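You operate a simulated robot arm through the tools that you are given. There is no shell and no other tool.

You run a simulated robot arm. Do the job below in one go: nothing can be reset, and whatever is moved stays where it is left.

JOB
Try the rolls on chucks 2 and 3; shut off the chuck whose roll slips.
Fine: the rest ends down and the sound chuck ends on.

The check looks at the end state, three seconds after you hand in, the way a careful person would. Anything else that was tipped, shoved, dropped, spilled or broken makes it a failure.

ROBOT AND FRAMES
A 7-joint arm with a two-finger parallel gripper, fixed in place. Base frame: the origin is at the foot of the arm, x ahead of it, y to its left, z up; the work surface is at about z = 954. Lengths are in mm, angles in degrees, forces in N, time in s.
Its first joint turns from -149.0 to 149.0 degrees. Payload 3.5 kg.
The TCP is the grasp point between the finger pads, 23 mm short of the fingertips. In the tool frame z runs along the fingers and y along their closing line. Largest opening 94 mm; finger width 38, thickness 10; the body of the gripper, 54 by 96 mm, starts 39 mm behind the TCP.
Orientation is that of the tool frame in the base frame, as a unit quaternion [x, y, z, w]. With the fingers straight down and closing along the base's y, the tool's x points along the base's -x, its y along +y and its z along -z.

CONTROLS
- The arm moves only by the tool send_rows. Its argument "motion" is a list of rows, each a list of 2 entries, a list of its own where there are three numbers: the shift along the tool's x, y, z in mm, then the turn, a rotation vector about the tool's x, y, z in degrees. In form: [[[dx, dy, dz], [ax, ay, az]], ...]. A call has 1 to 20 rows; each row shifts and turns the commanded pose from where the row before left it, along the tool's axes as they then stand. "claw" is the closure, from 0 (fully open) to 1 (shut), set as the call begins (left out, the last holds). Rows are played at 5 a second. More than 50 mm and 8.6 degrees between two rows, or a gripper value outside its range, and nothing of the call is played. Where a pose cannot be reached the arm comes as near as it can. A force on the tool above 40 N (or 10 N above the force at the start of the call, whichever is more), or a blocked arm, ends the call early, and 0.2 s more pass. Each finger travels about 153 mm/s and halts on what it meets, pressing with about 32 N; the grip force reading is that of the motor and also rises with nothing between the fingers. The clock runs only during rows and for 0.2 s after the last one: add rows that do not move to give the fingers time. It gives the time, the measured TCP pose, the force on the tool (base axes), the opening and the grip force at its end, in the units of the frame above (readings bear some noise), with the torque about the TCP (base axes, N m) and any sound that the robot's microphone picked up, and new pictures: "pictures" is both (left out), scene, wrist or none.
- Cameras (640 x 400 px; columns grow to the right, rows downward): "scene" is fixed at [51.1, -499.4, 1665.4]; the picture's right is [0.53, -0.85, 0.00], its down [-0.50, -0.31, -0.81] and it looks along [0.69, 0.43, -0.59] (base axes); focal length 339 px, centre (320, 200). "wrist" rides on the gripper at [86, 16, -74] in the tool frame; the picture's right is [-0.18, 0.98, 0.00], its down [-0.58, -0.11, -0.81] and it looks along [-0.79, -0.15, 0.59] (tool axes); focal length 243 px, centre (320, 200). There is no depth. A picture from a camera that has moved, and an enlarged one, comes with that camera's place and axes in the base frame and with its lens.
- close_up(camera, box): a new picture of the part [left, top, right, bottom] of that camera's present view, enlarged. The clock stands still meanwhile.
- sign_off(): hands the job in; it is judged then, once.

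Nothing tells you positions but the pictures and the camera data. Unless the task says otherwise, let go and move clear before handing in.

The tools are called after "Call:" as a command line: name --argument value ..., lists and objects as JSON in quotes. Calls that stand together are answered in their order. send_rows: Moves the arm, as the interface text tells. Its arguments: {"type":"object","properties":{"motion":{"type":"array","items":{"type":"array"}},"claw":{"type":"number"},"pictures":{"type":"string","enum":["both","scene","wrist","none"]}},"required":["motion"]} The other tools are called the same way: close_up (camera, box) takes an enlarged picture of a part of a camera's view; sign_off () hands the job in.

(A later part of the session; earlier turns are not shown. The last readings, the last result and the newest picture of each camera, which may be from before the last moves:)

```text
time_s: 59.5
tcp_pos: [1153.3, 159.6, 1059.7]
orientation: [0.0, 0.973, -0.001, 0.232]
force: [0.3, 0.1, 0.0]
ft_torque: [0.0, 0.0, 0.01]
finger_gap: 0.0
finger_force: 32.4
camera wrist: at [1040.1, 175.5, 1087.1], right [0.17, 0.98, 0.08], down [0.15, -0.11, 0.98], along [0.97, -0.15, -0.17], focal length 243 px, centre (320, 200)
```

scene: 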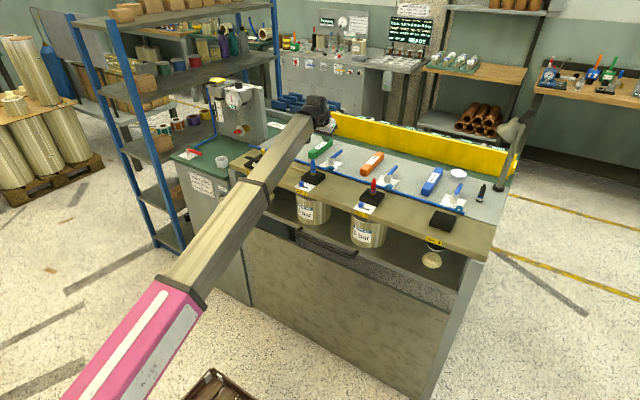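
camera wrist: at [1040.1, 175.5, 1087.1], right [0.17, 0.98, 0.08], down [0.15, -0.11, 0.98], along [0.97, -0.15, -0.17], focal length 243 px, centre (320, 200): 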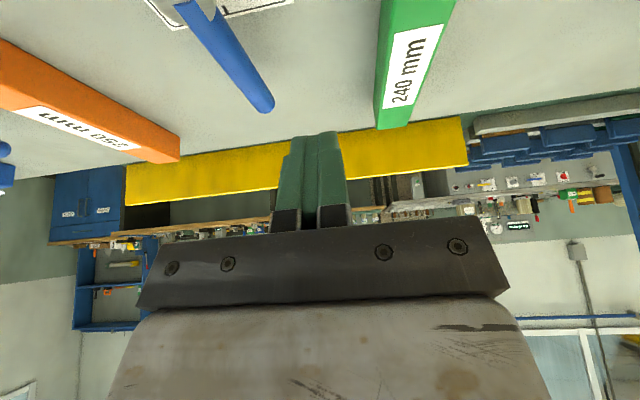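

I'm well placed between the lever and the bar, so I'll descend to lever height.

Call:
send_rows --motion '[[[2, 0, 4], [0, 0, 0]], [[4.5, 0, 8.9], [0, 0, 0]], [[5.5, -1, 10.5], [0, 0, 0]], [[5.5, -1, 10.5], [0, 0, 0]], [[4.5, 0, 8.9], [0, 0, 0]], [[3, 0, 6], [0, 0, 0]], [[1, 0, 2.5], [0, 0, 0]], [[0, 0, 0], [0, 0, 0]]]'

Call:
close_up --camera "scene" --box '[290, 80, 370, 180]'

Call:
close_up --camera "wrist" --box '[100, 0, 420, 240]'

```text
time_s: 61.2
tcp_pos: [1152.8, 155.2, 1003.1]
orientation: [0.001, 0.973, -0.002, 0.232]
force: [0.4, 0.1, -0.4]
ft_torque: [0.01, 0.0, -0.04]
finger_gap: 0.0
finger_force: 32.1
camera wrist: at [1039.9, 171.6, 1029.8], right [0.17, 0.98, 0.08], down [0.15, -0.11, 0.98], along [0.97, -0.15, -0.17], focal length 243 px, centre (320, 200)
```

scene: 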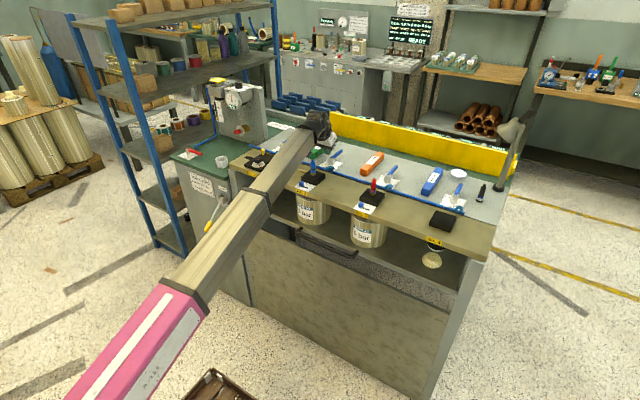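
wrist: 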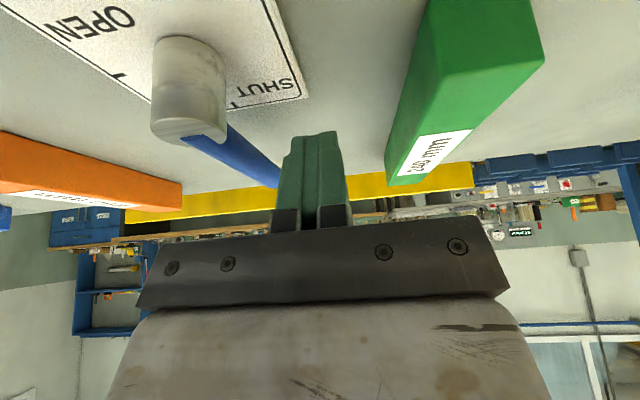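

```text
4.00 times, centred on (330, 130) of scene
camera zoom: at [51.1, -499.4, 1665.4], right [0.53, -0.85, 0.0], down [-0.5, -0.31, -0.81], along [0.69, 0.43, -0.59], focal length 1356 px, centre (280, 480)
```

zoom: 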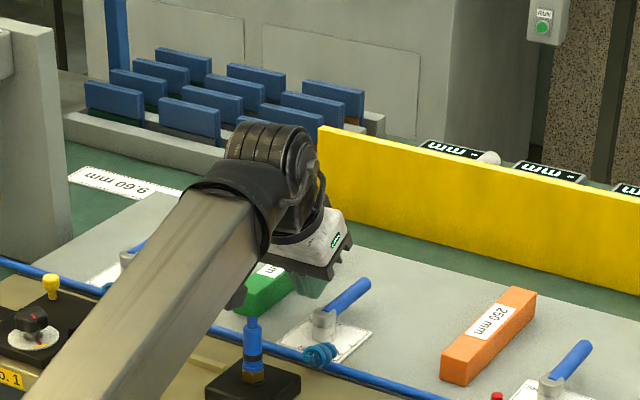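

```text
1.67 times, centred on (260, 120) of wrist
camera zoom: at [1039.9, 171.6, 1029.8], right [0.17, 0.98, 0.08], down [0.15, -0.11, 0.98], along [0.97, -0.15, -0.17], focal length 404 px, centre (420, 333)
```

zoom: 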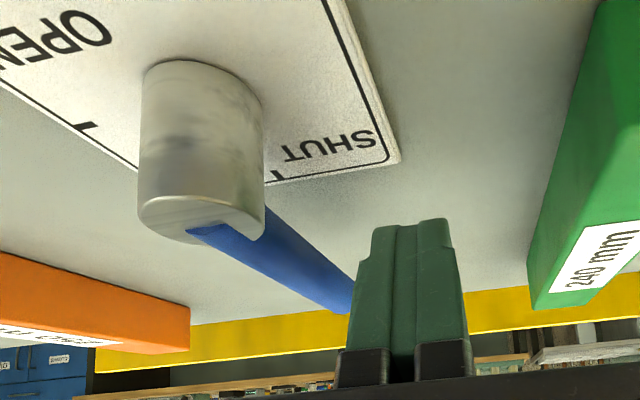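

The lever sits a little lower than I estimated, at z≈978, with hub 2 near (1112, 113). I'll drop slightly and move outward, then push toward −y in small steps.

Call:
send_rows --motion '[[[-3, 0, 5], [0, 0, 0]], [[-4, 0, 7], [0, 0, 0]], [[-3, 0, 5.5], [0, 0, 0]], [[0, -4, 0], [0, 0, 0]], [[0, -8, 0], [0, 0, 0]], [[0, -8, 0], [0, 0, 0]], [[0, -8, 0], [0, 0, 0]], [[0, -8, 0], [0, 0, 0]], [[0, -8, 0], [0, 0, 0]], [[0, -4, 0], [0, 0, 0]], [[0, 0, 0], [0, 0, 0]]]'

Call:
close_up --camera "wrist" --box '[100, 0, 420, 240]'

Call:
close_up --camera "scene" --box '[290, 110, 370, 180]'

```text
time_s: 63.6
tcp_pos: [1167.5, 108.0, 991.3]
orientation: [0.0, 0.973, -0.002, 0.233]
force: [0.0, -0.4, -0.3]
ft_torque: [-0.02, 0.02, -0.01]
finger_gap: 0.0
finger_force: 31.9
camera wrist: at [1056.0, 125.0, 1018.5], right [0.17, 0.98, 0.08], down [0.15, -0.11, 0.98], along [0.97, -0.15, -0.17], focal length 243 px, centre (320, 200)
```

scene: 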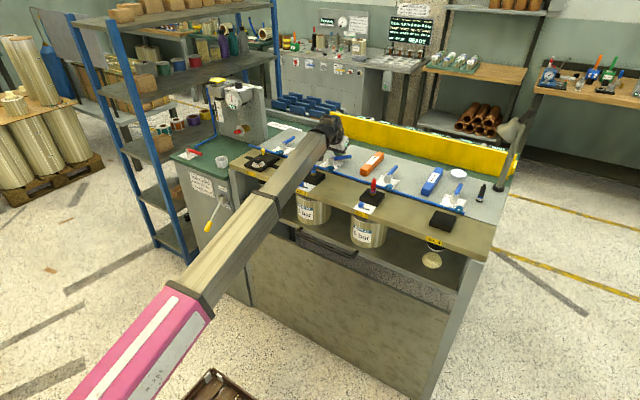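
wrist: 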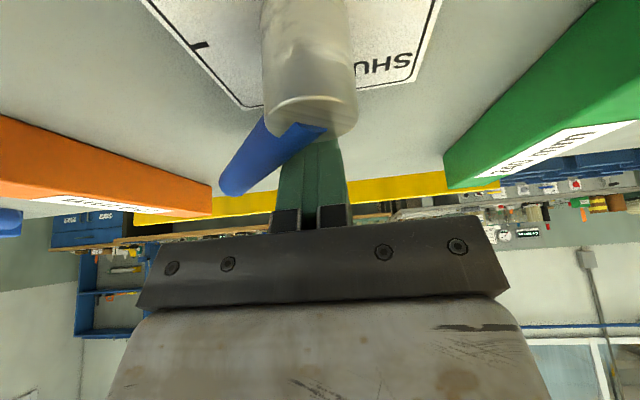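

```text
1.67 times, centred on (260, 120) of wrist
camera zoom: at [1056.0, 125.0, 1018.5], right [0.17, 0.98, 0.08], down [0.15, -0.11, 0.98], along [0.97, -0.15, -0.17], focal length 404 px, centre (420, 333)
```

zoom: 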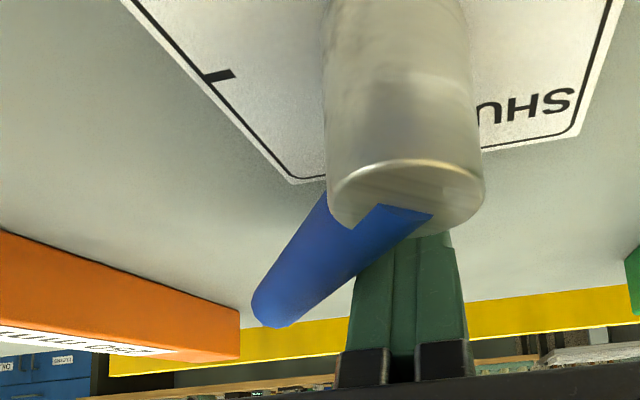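

```text
5.71 times, centred on (330, 145) of scene
camera zoom: at [51.1, -499.4, 1665.4], right [0.53, -0.85, 0.0], down [-0.5, -0.31, -0.81], along [0.69, 0.43, -0.59], focal length 1937 px, centre (263, 514)
```

zoom: 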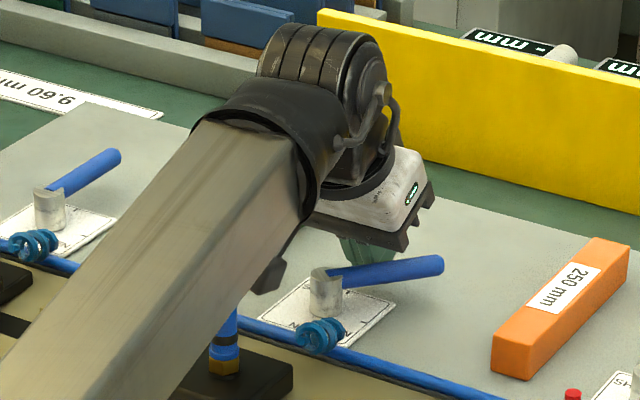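

The lever is swinging easily toward OPEN. I'll carry on along the arc.

Call:
send_rows --motion '[[[0, -5, 0], [0, 0, 0]], [[1.8, -7, -0.9], [0, 0, 0]], [[2.7, -7, -1.4], [0, 0, 0]], [[3.6, -7, -1.8], [0, 0, 0]], [[3.6, -7, -1.8], [0, 0, 0]], [[4.5, -6, -2.3], [0, 0, 0]], [[5.3, -4, -2.7], [0, 0, 0]], [[5.3, -3, -2.7], [0, 0, 0]], [[0, 0, 0], [0, 0, 0]]]'

Call:
close_up --camera "wrist" --box '[100, 0, 420, 240]'

Call:
close_up --camera "scene" --box '[290, 110, 370, 180]'

```text
time_s: 65.7
tcp_pos: [1141.0, 63.5, 992.1]
orientation: [0.001, 0.972, -0.001, 0.234]
force: [29.2, 9.3, 3.5]
ft_torque: [0.06, -0.05, -0.39]
finger_gap: 0.3
finger_force: 32.0
camera wrist: at [1028.3, 80.0, 1018.7], right [0.16, 0.98, 0.08], down [0.15, -0.11, 0.98], along [0.97, -0.15, -0.16], focal length 243 px, centre (320, 200)
```

scene: 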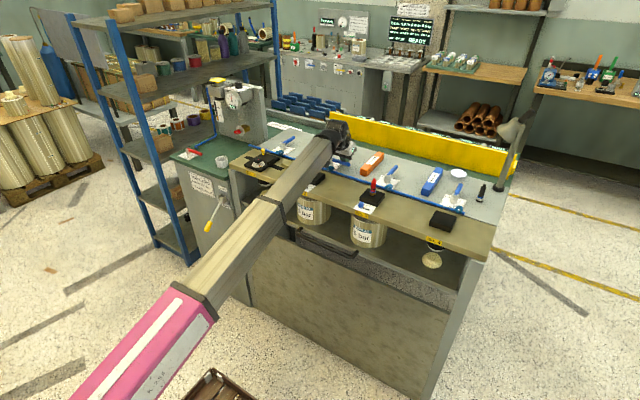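
wrist: 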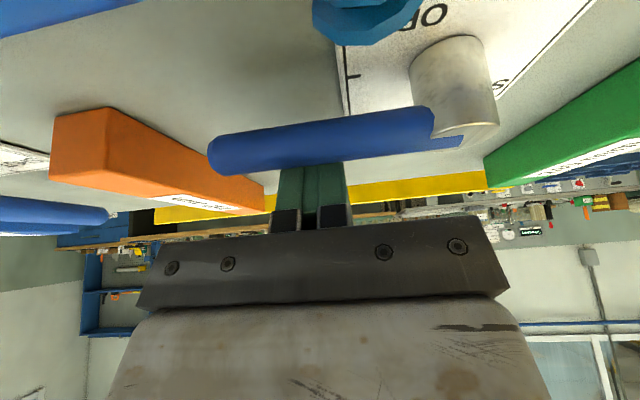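

```text
1.67 times, centred on (260, 120) of wrist
camera zoom: at [1028.3, 80.0, 1018.7], right [0.16, 0.98, 0.08], down [0.15, -0.11, 0.98], along [0.97, -0.15, -0.16], focal length 404 px, centre (420, 333)
```

zoom: 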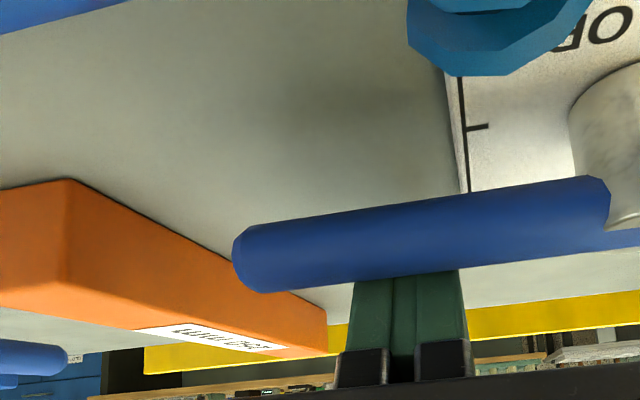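

```text
5.71 times, centred on (330, 145) of scene
camera zoom: at [51.1, -499.4, 1665.4], right [0.53, -0.85, 0.0], down [-0.5, -0.31, -0.81], along [0.69, 0.43, -0.59], focal length 1937 px, centre (263, 514)
```

zoom: 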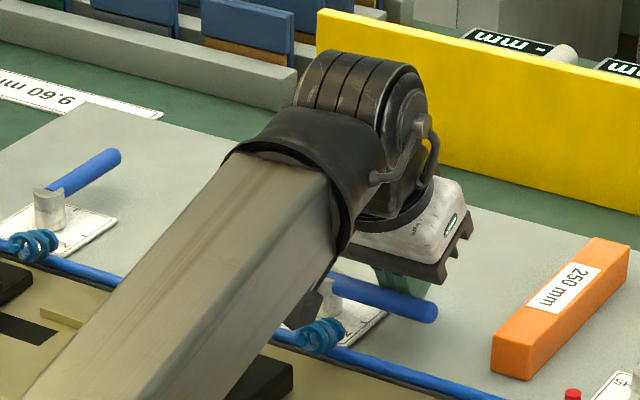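

Contact force has risen to 29 N, which looks like the OPEN stop. I'll back off and lift to check the lever.

Call:
send_rows --motion '[[[-4, 0, 2], [0, 0, 0]], [[-9, 0, 4.6], [0, 0, 0]], [[-9, 0, 4.6], [0, 0, 0]], [[-4, 0, -4], [0, 0, 0]], [[-4.5, 0, -8.9], [0, 0, 0]], [[-6.8, 0, -13.4], [0, 0, 0]], [[-8, -5, -16], [0, 0, 0]], [[-8, -10, -16], [0, 0, 0]], [[-8, -15, -16], [0, 0, 0]], [[-6.8, -18, -13.4], [0, 0, 0]], [[-4.5, -18, -8.9], [0, 0, 0]], [[-2, -15, -4], [0, 0, 0]], [[0, -8, 0], [0, 0, 0]], [[0, -3, 0], [0, 0, 0]], [[0, 0, 0], [0, 0, 0]]]'

Call:
close_up --camera "scene" --box '[290, 120, 410, 200]'

Call:
close_up --camera "scene" --box '[200, 75, 270, 145]'

Call:
close_up --camera "wrist" --box '[0, 0, 400, 240]'

```text
time_s: 68.8
tcp_pos: [1167.0, -31.4, 1104.8]
orientation: [0.001, 0.972, -0.001, 0.233]
force: [-0.2, 0.2, 0.2]
ft_torque: [-0.02, -0.01, 0.0]
finger_gap: 0.1
finger_force: 31.6
camera wrist: at [1053.9, -13.9, 1132.3], right [0.17, 0.98, 0.08], down [0.15, -0.11, 0.98], along [0.97, -0.15, -0.17], focal length 243 px, centre (320, 200)
```

scene: 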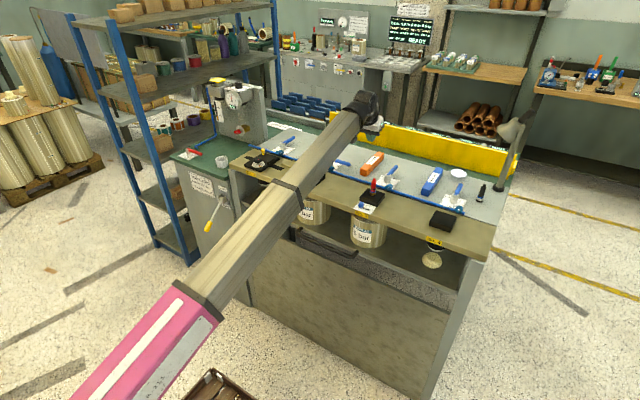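
wrist: 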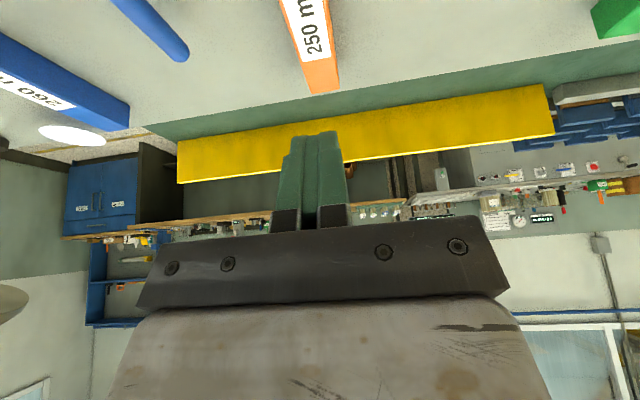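

```text
5.00 times, centred on (350, 160) of scene
camera zoom: at [51.1, -499.4, 1665.4], right [0.53, -0.85, 0.0], down [-0.5, -0.31, -0.81], along [0.69, 0.43, -0.59], focal length 1695 px, centre (170, 400)
```

zoom: 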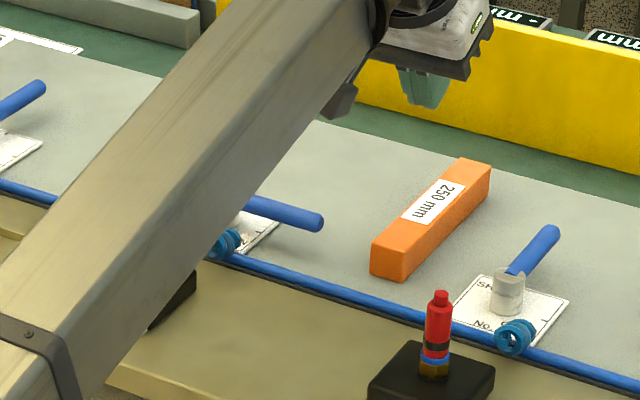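

```text
5.71 times, centred on (235, 110) of scene
camera zoom: at [51.1, -499.4, 1665.4], right [0.53, -0.85, 0.0], down [-0.5, -0.31, -0.81], along [0.69, 0.43, -0.59], focal length 1937 px, centre (806, 714)
```

zoom: 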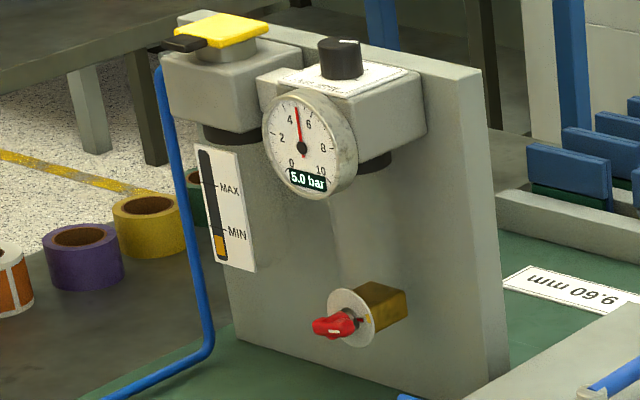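

```text
1.60 times, centred on (200, 120) of wrist
camera zoom: at [1053.9, -13.9, 1132.3], right [0.17, 0.98, 0.08], down [0.15, -0.11, 0.98], along [0.97, -0.15, -0.17], focal length 388 px, centre (512, 328)
```

zoom: 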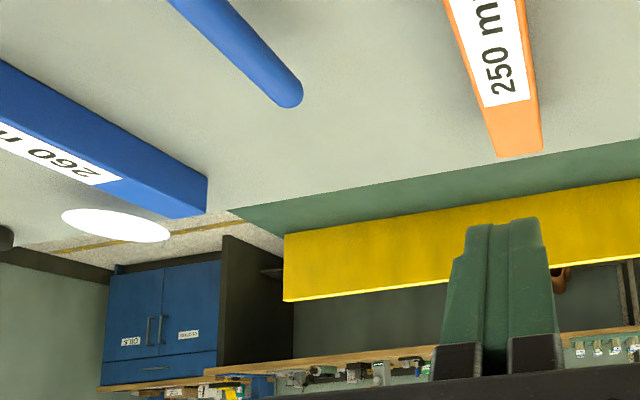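

Lever 2 now points to OPEN, the gauge still reads 5.0 bar, and nothing else moved. Lever 3 lies along y≈−136, so I'll drop in between it and the orange bar.

Call:
send_rows --motion '[[[0, -5, 0], [0, 0, 0]], [[0, -10, 0], [0, 0, 0]], [[0, -15, 0], [0, 0, 0]], [[0, -16, 0], [0, 0, 0]], [[0, -11, 0], [0, 0, 0]], [[0, -4, 0], [0, 0, 0]], [[2, 0, 4], [0, 0, 0]], [[4.5, 0, 8.9], [0, 0, 0]], [[6.8, 0, 13.4], [0, 0, 0]], [[6.8, 0, 13.4], [0, 0, 0]], [[6.8, 0, 13.4], [0, 0, 0]], [[4.5, 0, 8.9], [0, 0, 0]], [[2, 0, 4], [0, 0, 0]], [[0, 0, 0], [0, 0, 0]]]' --pictures "wrist"

```text
time_s: 71.8
tcp_pos: [1167.1, -91.4, 1031.1]
orientation: [0.0, 0.972, -0.001, 0.233]
force: [-0.5, 0.7, -0.8]
ft_torque: [-0.01, 0.0, 0.03]
finger_gap: 0.0
finger_force: 31.3
camera wrist: at [1054.7, -74.0, 1057.8], right [0.17, 0.98, 0.08], down [0.15, -0.11, 0.98], along [0.97, -0.15, -0.17], focal length 243 px, centre (320, 200)
```

wrist: 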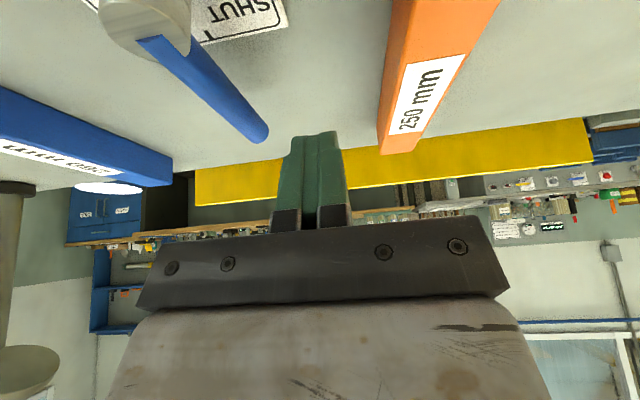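

Call:
send_rows --motion '[[[2, 0, 4], [0, 0, 0]], [[4.5, 0, 8.9], [0, 0, 0]], [[4.5, 0, 8.9], [0, 0, 0]], [[4.5, 0, 8.9], [0, 0, 0]], [[2, 0, 4], [0, 0, 0]], [[0, -4, 0], [0, 0, 0]], [[0, -8, 0], [0, 0, 0]], [[0, -8, 0], [0, 0, 0]], [[0, -8, 0], [0, 0, 0]], [[0, -8, 0], [0, 0, 0]], [[0, -8, 0], [0, 0, 0]], [[0, -6, 0], [0, 0, 0]], [[0, 0, 0], [0, 0, 0]]]' --pictures "wrist"

Call:
close_up --camera "scene" --box '[330, 110, 450, 200]'

```text
time_s: 74.7
tcp_pos: [1167.0, -142.0, 994.5]
orientation: [0.0, 0.973, -0.001, 0.233]
force: [0.4, 0.4, -0.2]
ft_torque: [0.0, 0.0, -0.02]
finger_gap: 0.0
finger_force: 31.6
camera wrist: at [1053.6, -124.9, 1021.6], right [0.17, 0.98, 0.08], down [0.15, -0.11, 0.98], along [0.97, -0.15, -0.17], focal length 243 px, centre (320, 200)
```

wrist: 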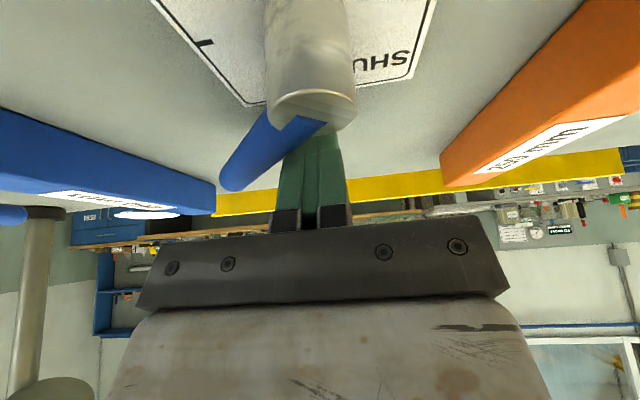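

```text
4.44 times, centred on (390, 155) of scene
camera zoom: at [51.1, -499.4, 1665.4], right [0.53, -0.85, 0.0], down [-0.5, -0.31, -0.81], along [0.69, 0.43, -0.59], focal length 1506 px, centre (9, 400)
```

zoom: 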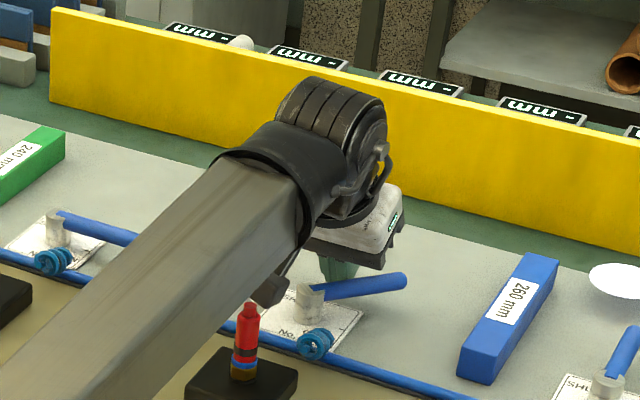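

Call:
send_rows --motion '[[[0, -5, 0], [0, 0, 0]], [[1.8, -7, -0.9], [0, 0, 0]], [[2.7, -7, -1.4], [0, 0, 0]], [[3.6, -7, -1.8], [0, 0, 0]], [[3.6, -7, -1.8], [0, 0, 0]], [[4.5, -6, -2.3], [0, 0, 0]], [[5.3, -3, -2.7], [0, 0, 0]], [[4.5, -1, -2.3], [0, 0, 0]], [[0, 0, 0], [0, 0, 0]]]'

Call:
close_up --camera "scene" --box '[330, 110, 450, 200]'

```text
time_s: 76.7
tcp_pos: [1140.3, -184.1, 993.8]
orientation: [0.0, 0.972, -0.001, 0.235]
force: [26.6, 3.8, 3.7]
ft_torque: [0.05, -0.16, -0.28]
finger_gap: 0.1
finger_force: 32.2
camera wrist: at [1027.4, -167.8, 1020.9], right [0.16, 0.98, 0.08], down [0.15, -0.11, 0.98], along [0.97, -0.15, -0.16], focal length 243 px, centre (320, 200)
```

scene: 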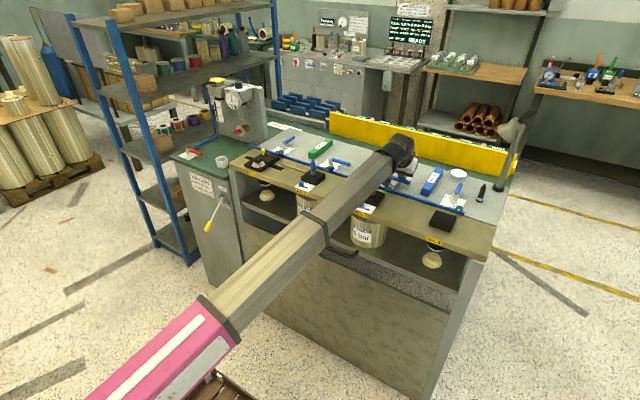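
wrist: 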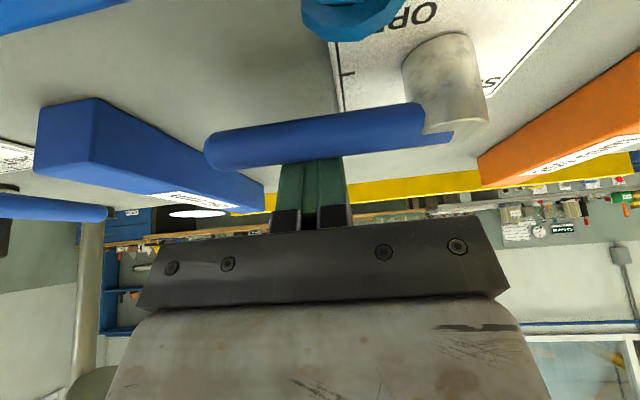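

```text
4.44 times, centred on (390, 155) of scene
camera zoom: at [51.1, -499.4, 1665.4], right [0.53, -0.85, 0.0], down [-0.5, -0.31, -0.81], along [0.69, 0.43, -0.59], focal length 1506 px, centre (9, 400)
```

zoom: 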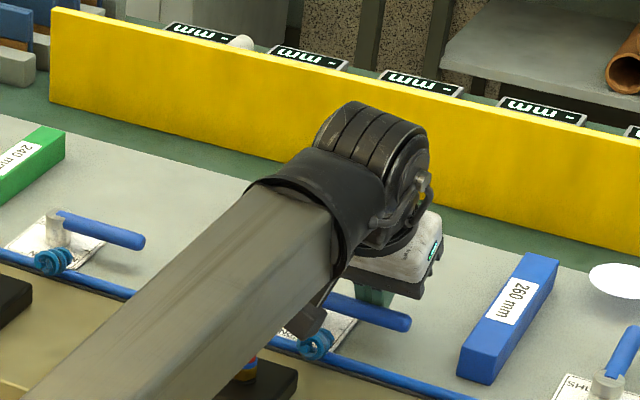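

Valve 3 is at its OPEN stop too, with the same force signature. I'll back off, lift and withdraw in front of the bench.

Call:
send_rows --motion '[[[-4, 0, 2], [0, 0, 0]], [[-9, 0, 4.6], [0, 0, 0]], [[-9, 0, 4.6], [0, 0, 0]], [[-4, 0, -4], [0, 0, 0]], [[-4.5, 0, -8.9], [0, 0, 0]], [[-6.8, 0, -13.4], [0, 0, 0]], [[-8, 0, -16], [0, 0, 0]], [[-8, 0, -16], [0, 0, 0]], [[-8, 0, -16], [0, 0, 0]], [[-8, 0, -16], [0, 0, 0]], [[-8, 0, -16], [0, 0, 0]], [[-6.8, 0, -13.4], [0, 0, 0]], [[-4.5, 0, -8.9], [0, 0, 0]], [[-2, 0, -4], [0, 0, 0]], [[0, 0, 0], [0, 0, 0]]]' --pictures "scene"

Call:
close_up --camera "scene" --box '[290, 120, 450, 220]'

```text
time_s: 79.8
tcp_pos: [1160.8, -184.0, 1142.1]
orientation: [0.0, 0.973, -0.002, 0.233]
force: [-0.8, -0.2, 1.1]
ft_torque: [0.0, 0.03, -0.02]
finger_gap: 0.0
finger_force: 31.8
```

scene: 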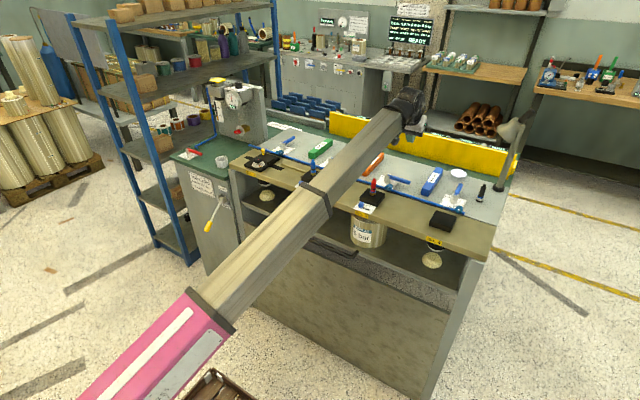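

```text
4.00 times, centred on (370, 170) of scene
camera zoom: at [51.1, -499.4, 1665.4], right [0.53, -0.85, 0.0], down [-0.5, -0.31, -0.81], along [0.69, 0.43, -0.59], focal length 1356 px, centre (120, 320)
```

zoom: 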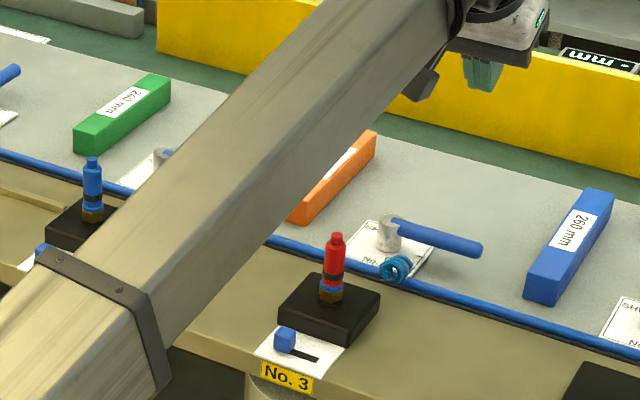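

Call:
send_rows --motion '[[[4.5, 2, -2.3], [0, 0, 0]], [[9, 5, -4.6], [0, 0, 0]], [[15, 10, -7.6], [0, 0, 0]], [[20, 14, -10.2], [0, 0, 0]], [[22, 18, -11.2], [0, 0, 0]], [[22, 18, -11.2], [0, 0, 0]], [[22, 18, -11.2], [0, 0, 0]], [[22, 18, -11.2], [0, 0, 0]], [[22, 18, -11.2], [0, 0, 0]], [[22, 18, -11.2], [0, 0, 0]], [[22, 18, -11.2], [0, 0, 0]], [[22, 18, -11.2], [0, 0, 0]], [[22, 18, -11.2], [0, 0, 0]], [[22, 18, -11.2], [0, 0, 0]], [[22, 18, -11.2], [0, 0, 0]], [[22, 18, -11.2], [0, 0, 0]], [[20, 18, -10.2], [0, 0, 0]], [[15, 12, -7.6], [0, 0, 0]], [[9, 6, -4.6], [0, 0, 0]], [[4, 3, -2], [0, 0, 0]]]' --pictures "scene"

Call:
close_up --camera "scene" --box '[270, 120, 430, 220]'

```text
time_s: 84.0
tcp_pos: [759.1, 103.3, 1142.7]
orientation: [0.0, 0.973, -0.001, 0.233]
force: [-1.0, 1.0, -0.1]
ft_torque: [0.02, 0.05, 0.02]
finger_gap: 0.1
finger_force: 32.2
```

scene: 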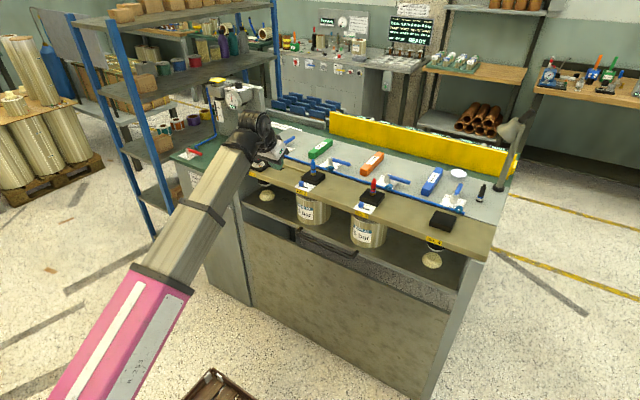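

```text
4.00 times, centred on (350, 170) of scene
camera zoom: at [51.1, -499.4, 1665.4], right [0.53, -0.85, 0.0], down [-0.5, -0.31, -0.81], along [0.69, 0.43, -0.59], focal length 1356 px, centre (200, 320)
```

zoom: 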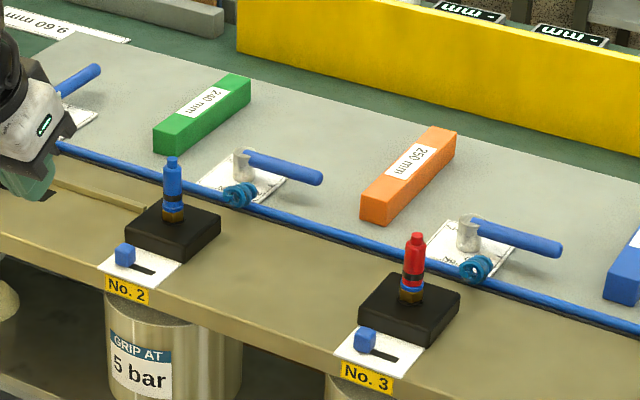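

Both valves read OPEN and everything else is undisturbed. I'll return to the rest lever to lower the rest.

Call:
send_rows --motion '[[[0, 0, 0], [0, -2, 0]], [[0, 0, 0], [0, -4, 0]], [[0, 0, 0], [0, -4, 0]], [[0, 0, 0], [0, -4, 0]], [[0, 0, 0], [0, -3, 0]], [[0, 0, 0], [0, -1, 0]], [[4, 4, -2], [0, 0, 0]], [[9, 9, -4], [0, 0, 0]], [[15, 15, -8], [0, 0, 0]], [[19, 19, -10], [0, 0, 0]], [[20, 20, -10], [0, 0, 0]], [[20, 20, -10], [0, 0, 0]], [[20, 20, -10], [0, 0, 0]], [[14, 14, -7], [0, 0, 0]], [[8, 6, -4], [0, 0, 0]], [[2, 0, -1], [0, 0, 0]], [[0, 0, 0], [0, 0, 0]]]' --claw 0 --pictures "none"

```text
time_s: 87.7
tcp_pos: [618.7, 229.4, 1096.0]
orientation: [0.0, 0.924, -0.002, 0.382]
force: [-0.7, 0.2, -0.8]
ft_torque: [0.01, 0.0, 0.01]
finger_gap: 93.9
finger_force: 0.1
```

Call:
send_rows --motion '[[[2, 4, 3], [0, 0, 0]], [[5, 8, 7], [0, 0, 0]], [[8, 13, 11], [0, 0, 0]], [[11, 17, 15], [0, 0, 0]], [[12, 19, 17], [0, 0, 0]], [[12, 19, 17], [0, 0, 0]], [[12, 19, 17], [0, 0, 0]], [[12, 19, 17], [0, 0, 0]], [[12, 19, 17], [0, 0, 0]], [[12, 19, 17], [0, 0, 0]], [[12, 19, 17], [0, 0, 0]], [[12, 19, 17], [0, 0, 0]], [[12, 19, 17], [0, 0, 0]], [[12, 19, 17], [0, 0, 0]], [[12, 19, 17], [0, 0, 0]], [[12, 17, 17], [0, 0, 0]], [[12, 14, 17], [0, 0, 0]], [[9, 10, 14], [0, 0, 0]], [[6, 5, 8], [0, 0, 0]], [[3, 1, 4], [0, 0, 0]]]' --pictures "wrist"

```text
time_s: 91.8
tcp_pos: [677.6, 527.1, 752.7]
orientation: [0.0, 0.924, -0.002, 0.382]
force: [0.5, -0.4, 0.3]
ft_torque: [0.0, -0.02, -0.01]
finger_gap: 94.1
finger_force: 0.1
camera wrist: at [561.6, 543.2, 744.1], right [0.13, 0.98, 0.13], down [-0.16, -0.11, 0.98], along [0.98, -0.15, 0.14], focal length 243 px, centre (320, 200)
```

wrist: 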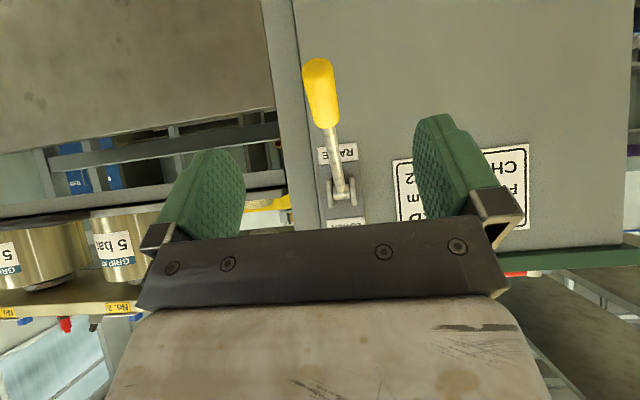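

Call:
send_rows --motion '[[[0, 0, 5], [0, 0, 0]], [[0, 0, 10], [0, 0, 0]], [[0, 0, 17], [0, 0, 0]], [[0, 0, 20], [0, 0, 0]], [[0, 0, 20], [0, 0, 0]], [[0, 0, 17], [0, 0, 0]], [[0, 0, 10], [0, 0, 0]], [[0, 0, 6], [0, 0, 0]], [[0, 0, 0], [0, 0, 0]]]'

Call:
close_up --camera "scene" --box '[160, 175, 256, 235]'

Call:
close_up --camera "wrist" --box '[220, 80, 420, 240]'

```text
time_s: 93.8
tcp_pos: [752.8, 526.2, 679.2]
orientation: [0.001, 0.924, -0.003, 0.381]
force: [-0.2, 0.5, -0.4]
ft_torque: [-0.01, -0.01, -0.02]
finger_gap: 94.2
finger_force: 0.1
camera wrist: at [636.1, 543.8, 671.0], right [0.13, 0.98, 0.13], down [-0.16, -0.11, 0.98], along [0.98, -0.15, 0.14], focal length 243 px, centre (320, 200)
```

scene: 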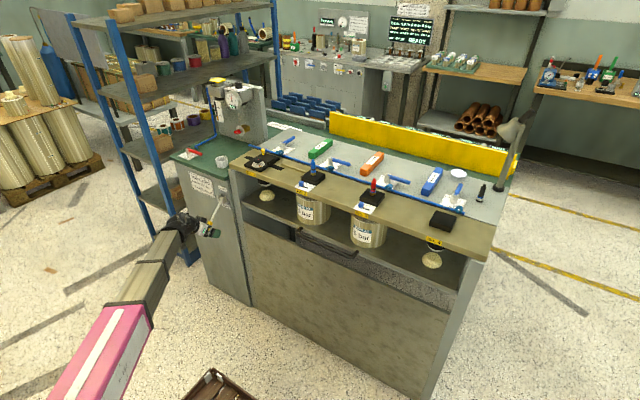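
wrist: 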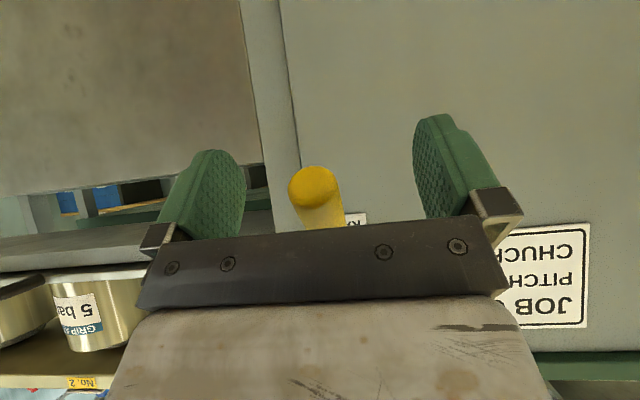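

```text
6.67 times, centred on (208, 205) of scene
camera zoom: at [51.1, -499.4, 1665.4], right [0.53, -0.85, 0.0], down [-0.5, -0.31, -0.81], along [0.69, 0.43, -0.59], focal length 2260 px, centre (1067, 167)
```

zoom: 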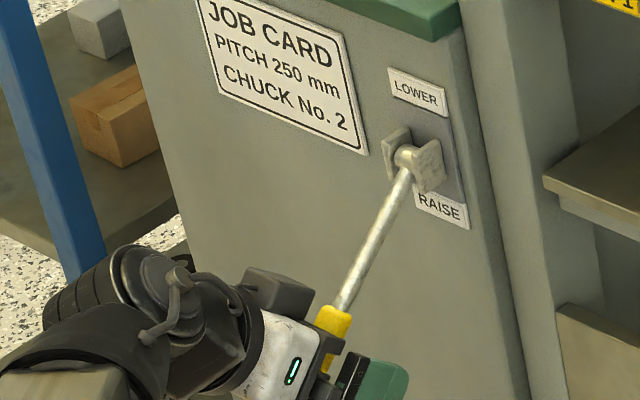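

```text
2.50 times, centred on (320, 160) of wrist
camera zoom: at [636.1, 543.8, 671.0], right [0.13, 0.98, 0.13], down [-0.16, -0.11, 0.98], along [0.98, -0.15, 0.14], focal length 606 px, centre (320, 300)
```

zoom: 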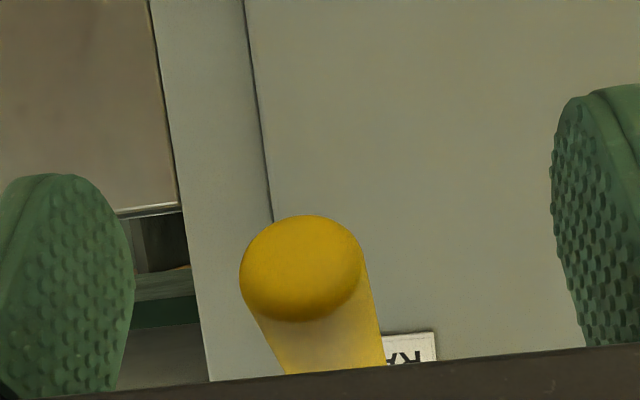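

The handle end is in the gap. I'll slide slightly along it for a fuller grip, then close.

Call:
send_rows --motion '[[[-5, 0, 0], [0, 0, 0]], [[-6, 0, 0], [0, 0, 0]], [[0, 0, 0], [0, 0, 0]]]' --pictures "none"

Call:
send_rows --motion '[[[0, 0, 0], [0, 0, 0]], [[0, 0, 0], [0, 0, 0]], [[0, 0, 0], [0, 0, 0]], [[0, 0, 0], [0, 0, 0]]]' --claw 1 --pictures "wrist"

```text
time_s: 94.7
tcp_pos: [759.5, 525.6, 686.7]
orientation: [-0.001, 0.924, -0.002, 0.382]
force: [-0.2, -0.1, 0.8]
ft_torque: [0.01, 0.01, -0.02]
finger_gap: 94.2
finger_force: 0.1
```

```text
time_s: 95.7
tcp_pos: [759.3, 525.7, 686.4]
orientation: [0.001, 0.924, -0.003, 0.382]
force: [0.0, -3.3, 1.5]
ft_torque: [0.73, -0.29, -1.02]
finger_gap: 21.1
finger_force: 44.9
camera wrist: at [644.1, 542.0, 678.1], right [0.13, 0.98, 0.13], down [-0.16, -0.11, 0.98], along [0.98, -0.15, 0.14], focal length 243 px, centre (320, 200)
```

wrist: 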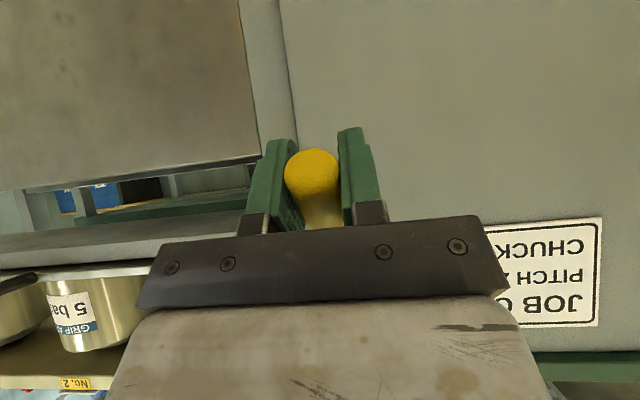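

I have hold of it. I'll swing the lever up along the arc toward LOWER.

Call:
send_rows --motion '[[[-0.4, 0, -2.7], [0, 0, 0]], [[-0.5, 0, -4], [0, 0, 0]], [[-1.3, 0, -5.4], [0, 0, 0]], [[-1.5, 0, -5.4], [0, 0, 0]], [[-1.8, 0, -5.3], [0, 0, 0]], [[-2, 0, -5.2], [0, 0, 0]], [[-2.3, 0, -5.1], [0, 0, 0]], [[-2.5, 0, -5], [0, 0, 0]], [[0, 0, 0], [0, 0, 0]]]'

Call:
close_up --camera "scene" --box '[240, 170, 400, 270]'

Call:
close_up --camera "scene" --box '[160, 175, 256, 235]'

```text
time_s: 97.7
tcp_pos: [741.4, 524.4, 720.3]
orientation: [0.001, 0.925, -0.004, 0.38]
force: [-13.2, -20.0, -21.5]
ft_torque: [-0.47, 0.87, 1.0]
finger_gap: 21.3
finger_force: 45.0
camera wrist: at [625.5, 542.2, 713.5], right [0.13, 0.98, 0.12], down [-0.15, -0.1, 0.98], along [0.98, -0.15, 0.14], focal length 243 px, centre (320, 200)
```

scene: 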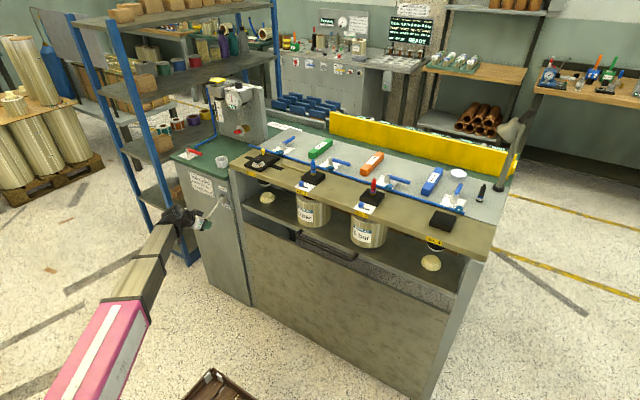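
wrist: 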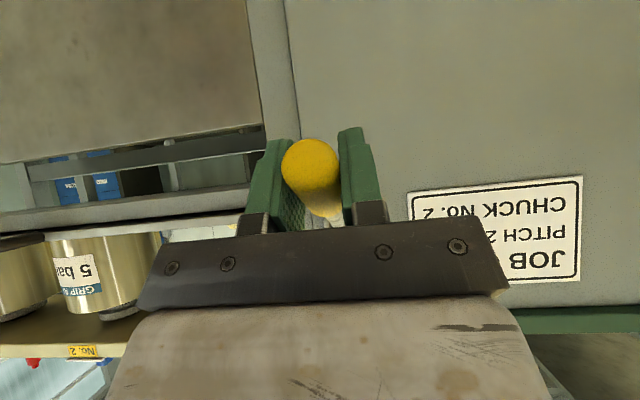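

```text
4.00 times, centred on (320, 220) of scene
camera zoom: at [51.1, -499.4, 1665.4], right [0.53, -0.85, 0.0], down [-0.5, -0.31, -0.81], along [0.69, 0.43, -0.59], focal length 1356 px, centre (320, 120)
```

zoom: 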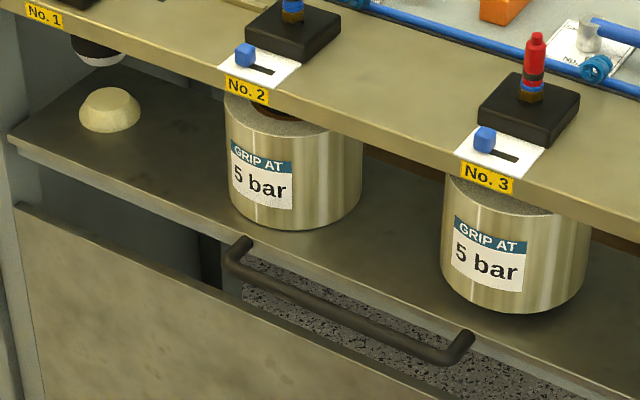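

```text
6.67 times, centred on (208, 205) of scene
camera zoom: at [51.1, -499.4, 1665.4], right [0.53, -0.85, 0.0], down [-0.5, -0.31, -0.81], along [0.69, 0.43, -0.59], focal length 2260 px, centre (1067, 167)
```

zoom: 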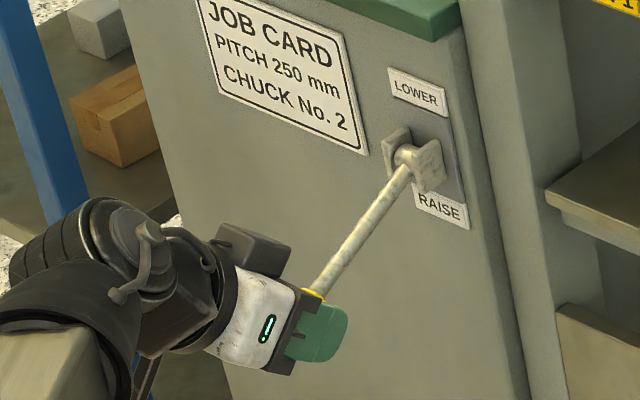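

Roll 2 is already coming down with the rest while roll 3 hangs with a gap beneath it, so chuck 2 is slipping. I'll keep lowering.

Call:
send_rows --motion '[[[-1.5, 0, -5], [0, 0, 0]], [[-3.5, 0, -8.5], [0, 0, 0]], [[-4.5, 0, -7.8], [0, 0, 0]], [[-5, 0, -7.5], [0, 0, 0]], [[-5.6, 0, -7.1], [0, 0, 0]], [[-6.1, 0, -6.7], [0, 0, 0]], [[-6.5, 0, -6.3], [0, 0, 0]], [[-6.9, 0, -5.8], [0, 0, 0]], [[-5, 0, -3.8], [0, 0, 0]], [[0, 0, 0], [0, 0, 0]]]'

Call:
close_up --camera "scene" --box '[160, 175, 256, 235]'

```text
time_s: 99.8
tcp_pos: [729.4, 525.5, 795.0]
orientation: [0.001, 0.925, -0.004, 0.38]
force: [-14.0, -30.4, -11.4]
ft_torque: [-0.16, 0.96, 1.02]
finger_gap: 22.0
finger_force: 45.1
camera wrist: at [613.6, 542.5, 787.4], right [0.14, 0.98, 0.12], down [-0.15, -0.1, 0.98], along [0.98, -0.15, 0.14], focal length 243 px, centre (320, 200)
```

scene: 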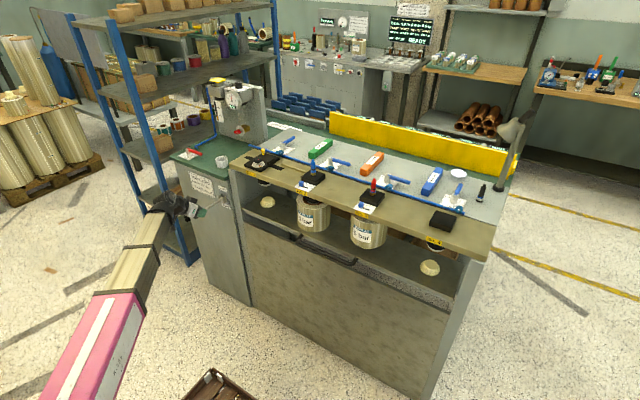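
wrist: 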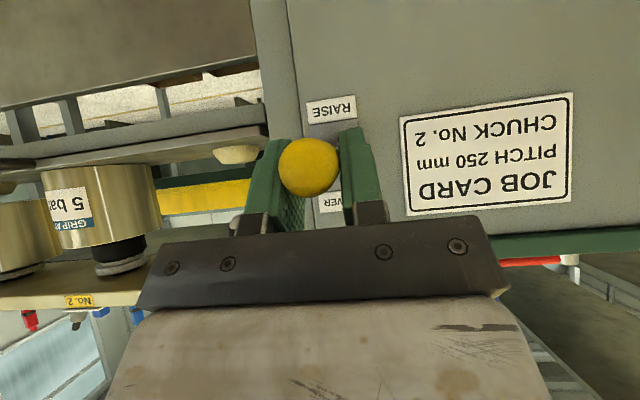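

```text
6.67 times, centred on (208, 205) of scene
camera zoom: at [51.1, -499.4, 1665.4], right [0.53, -0.85, 0.0], down [-0.5, -0.31, -0.81], along [0.69, 0.43, -0.59], focal length 2260 px, centre (1067, 167)
```

zoom: 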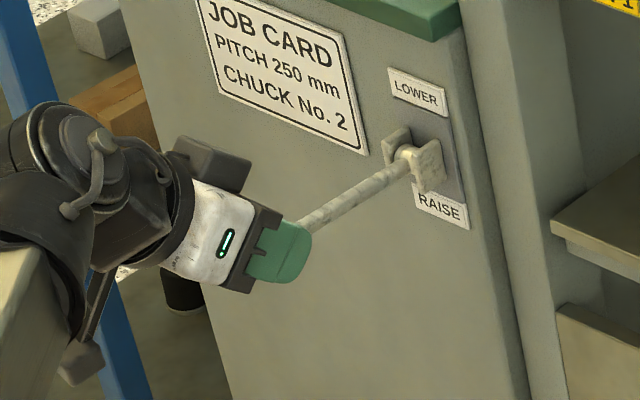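

Lowering is going well, but there's some side load. I'll nudge −y slightly and continue up the arc.

Call:
send_rows --motion '[[[0, -1.5, 0], [0, 0, 0]], [[-4, -1.5, -2.4], [0, 0, 0]], [[-7.7, 0, -4.8], [0, 0, 0]], [[-8, 0, -4.2], [0, 0, 0]], [[-8.2, 0, -3.7], [0, 0, 0]], [[-8.5, 0, -3.1], [0, 0, 0]], [[-6, 0, -1.9], [0, 0, 0]], [[0, 0, 0], [0, 0, 0]]]'

Call:
close_up --camera "scene" --box '[160, 165, 256, 225]'

Call:
close_up --camera "scene" --box '[240, 170, 400, 270]'

```text
time_s: 101.7
tcp_pos: [747.6, 526.3, 839.8]
orientation: [0.001, 0.924, -0.001, 0.382]
force: [-16.8, 16.4, -8.1]
ft_torque: [0.3, 1.09, 0.33]
finger_gap: 21.8
finger_force: 45.3
camera wrist: at [630.9, 541.9, 831.4], right [0.13, 0.98, 0.13], down [-0.16, -0.11, 0.98], along [0.98, -0.15, 0.14], focal length 243 px, centre (320, 200)
```

scene: 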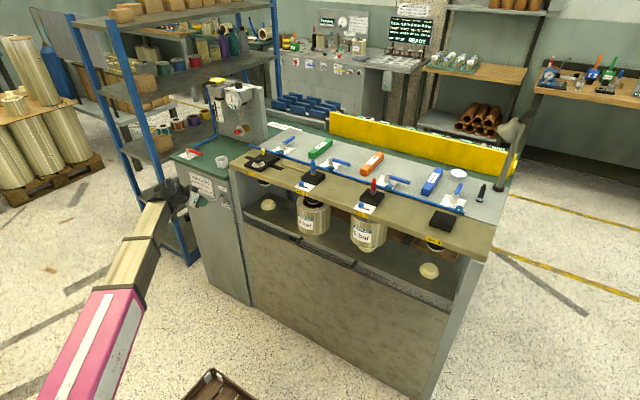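
wrist: 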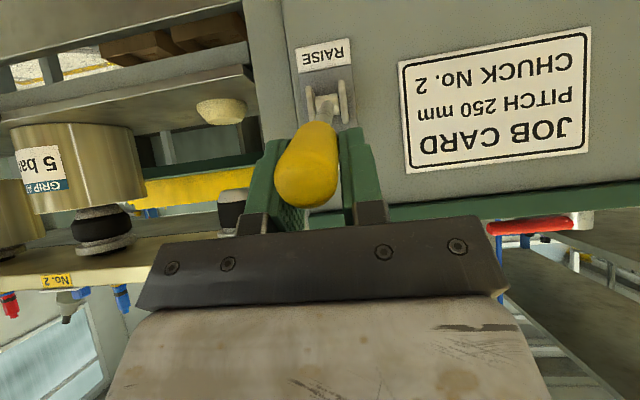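

```text
6.67 times, centred on (208, 195) of scene
camera zoom: at [51.1, -499.4, 1665.4], right [0.53, -0.85, 0.0], down [-0.5, -0.31, -0.81], along [0.69, 0.43, -0.59], focal length 2260 px, centre (1067, 233)
```

zoom: 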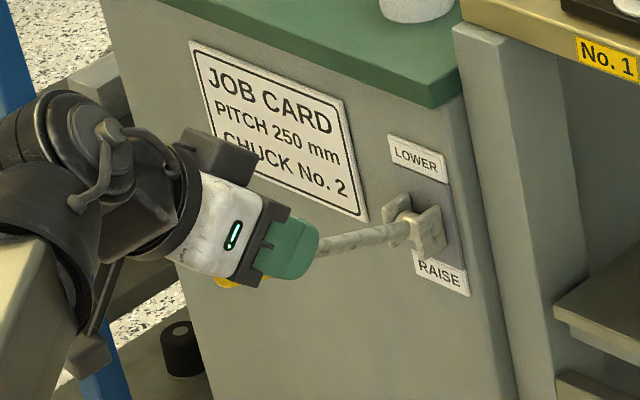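

```text
4.00 times, centred on (320, 220) of scene
camera zoom: at [51.1, -499.4, 1665.4], right [0.53, -0.85, 0.0], down [-0.5, -0.31, -0.81], along [0.69, 0.43, -0.59], focal length 1356 px, centre (320, 120)
```

zoom: 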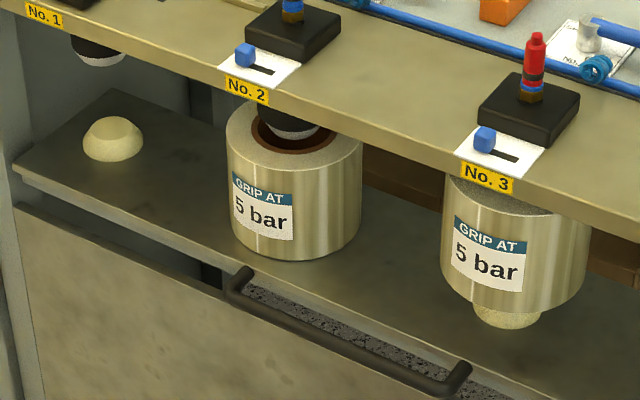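

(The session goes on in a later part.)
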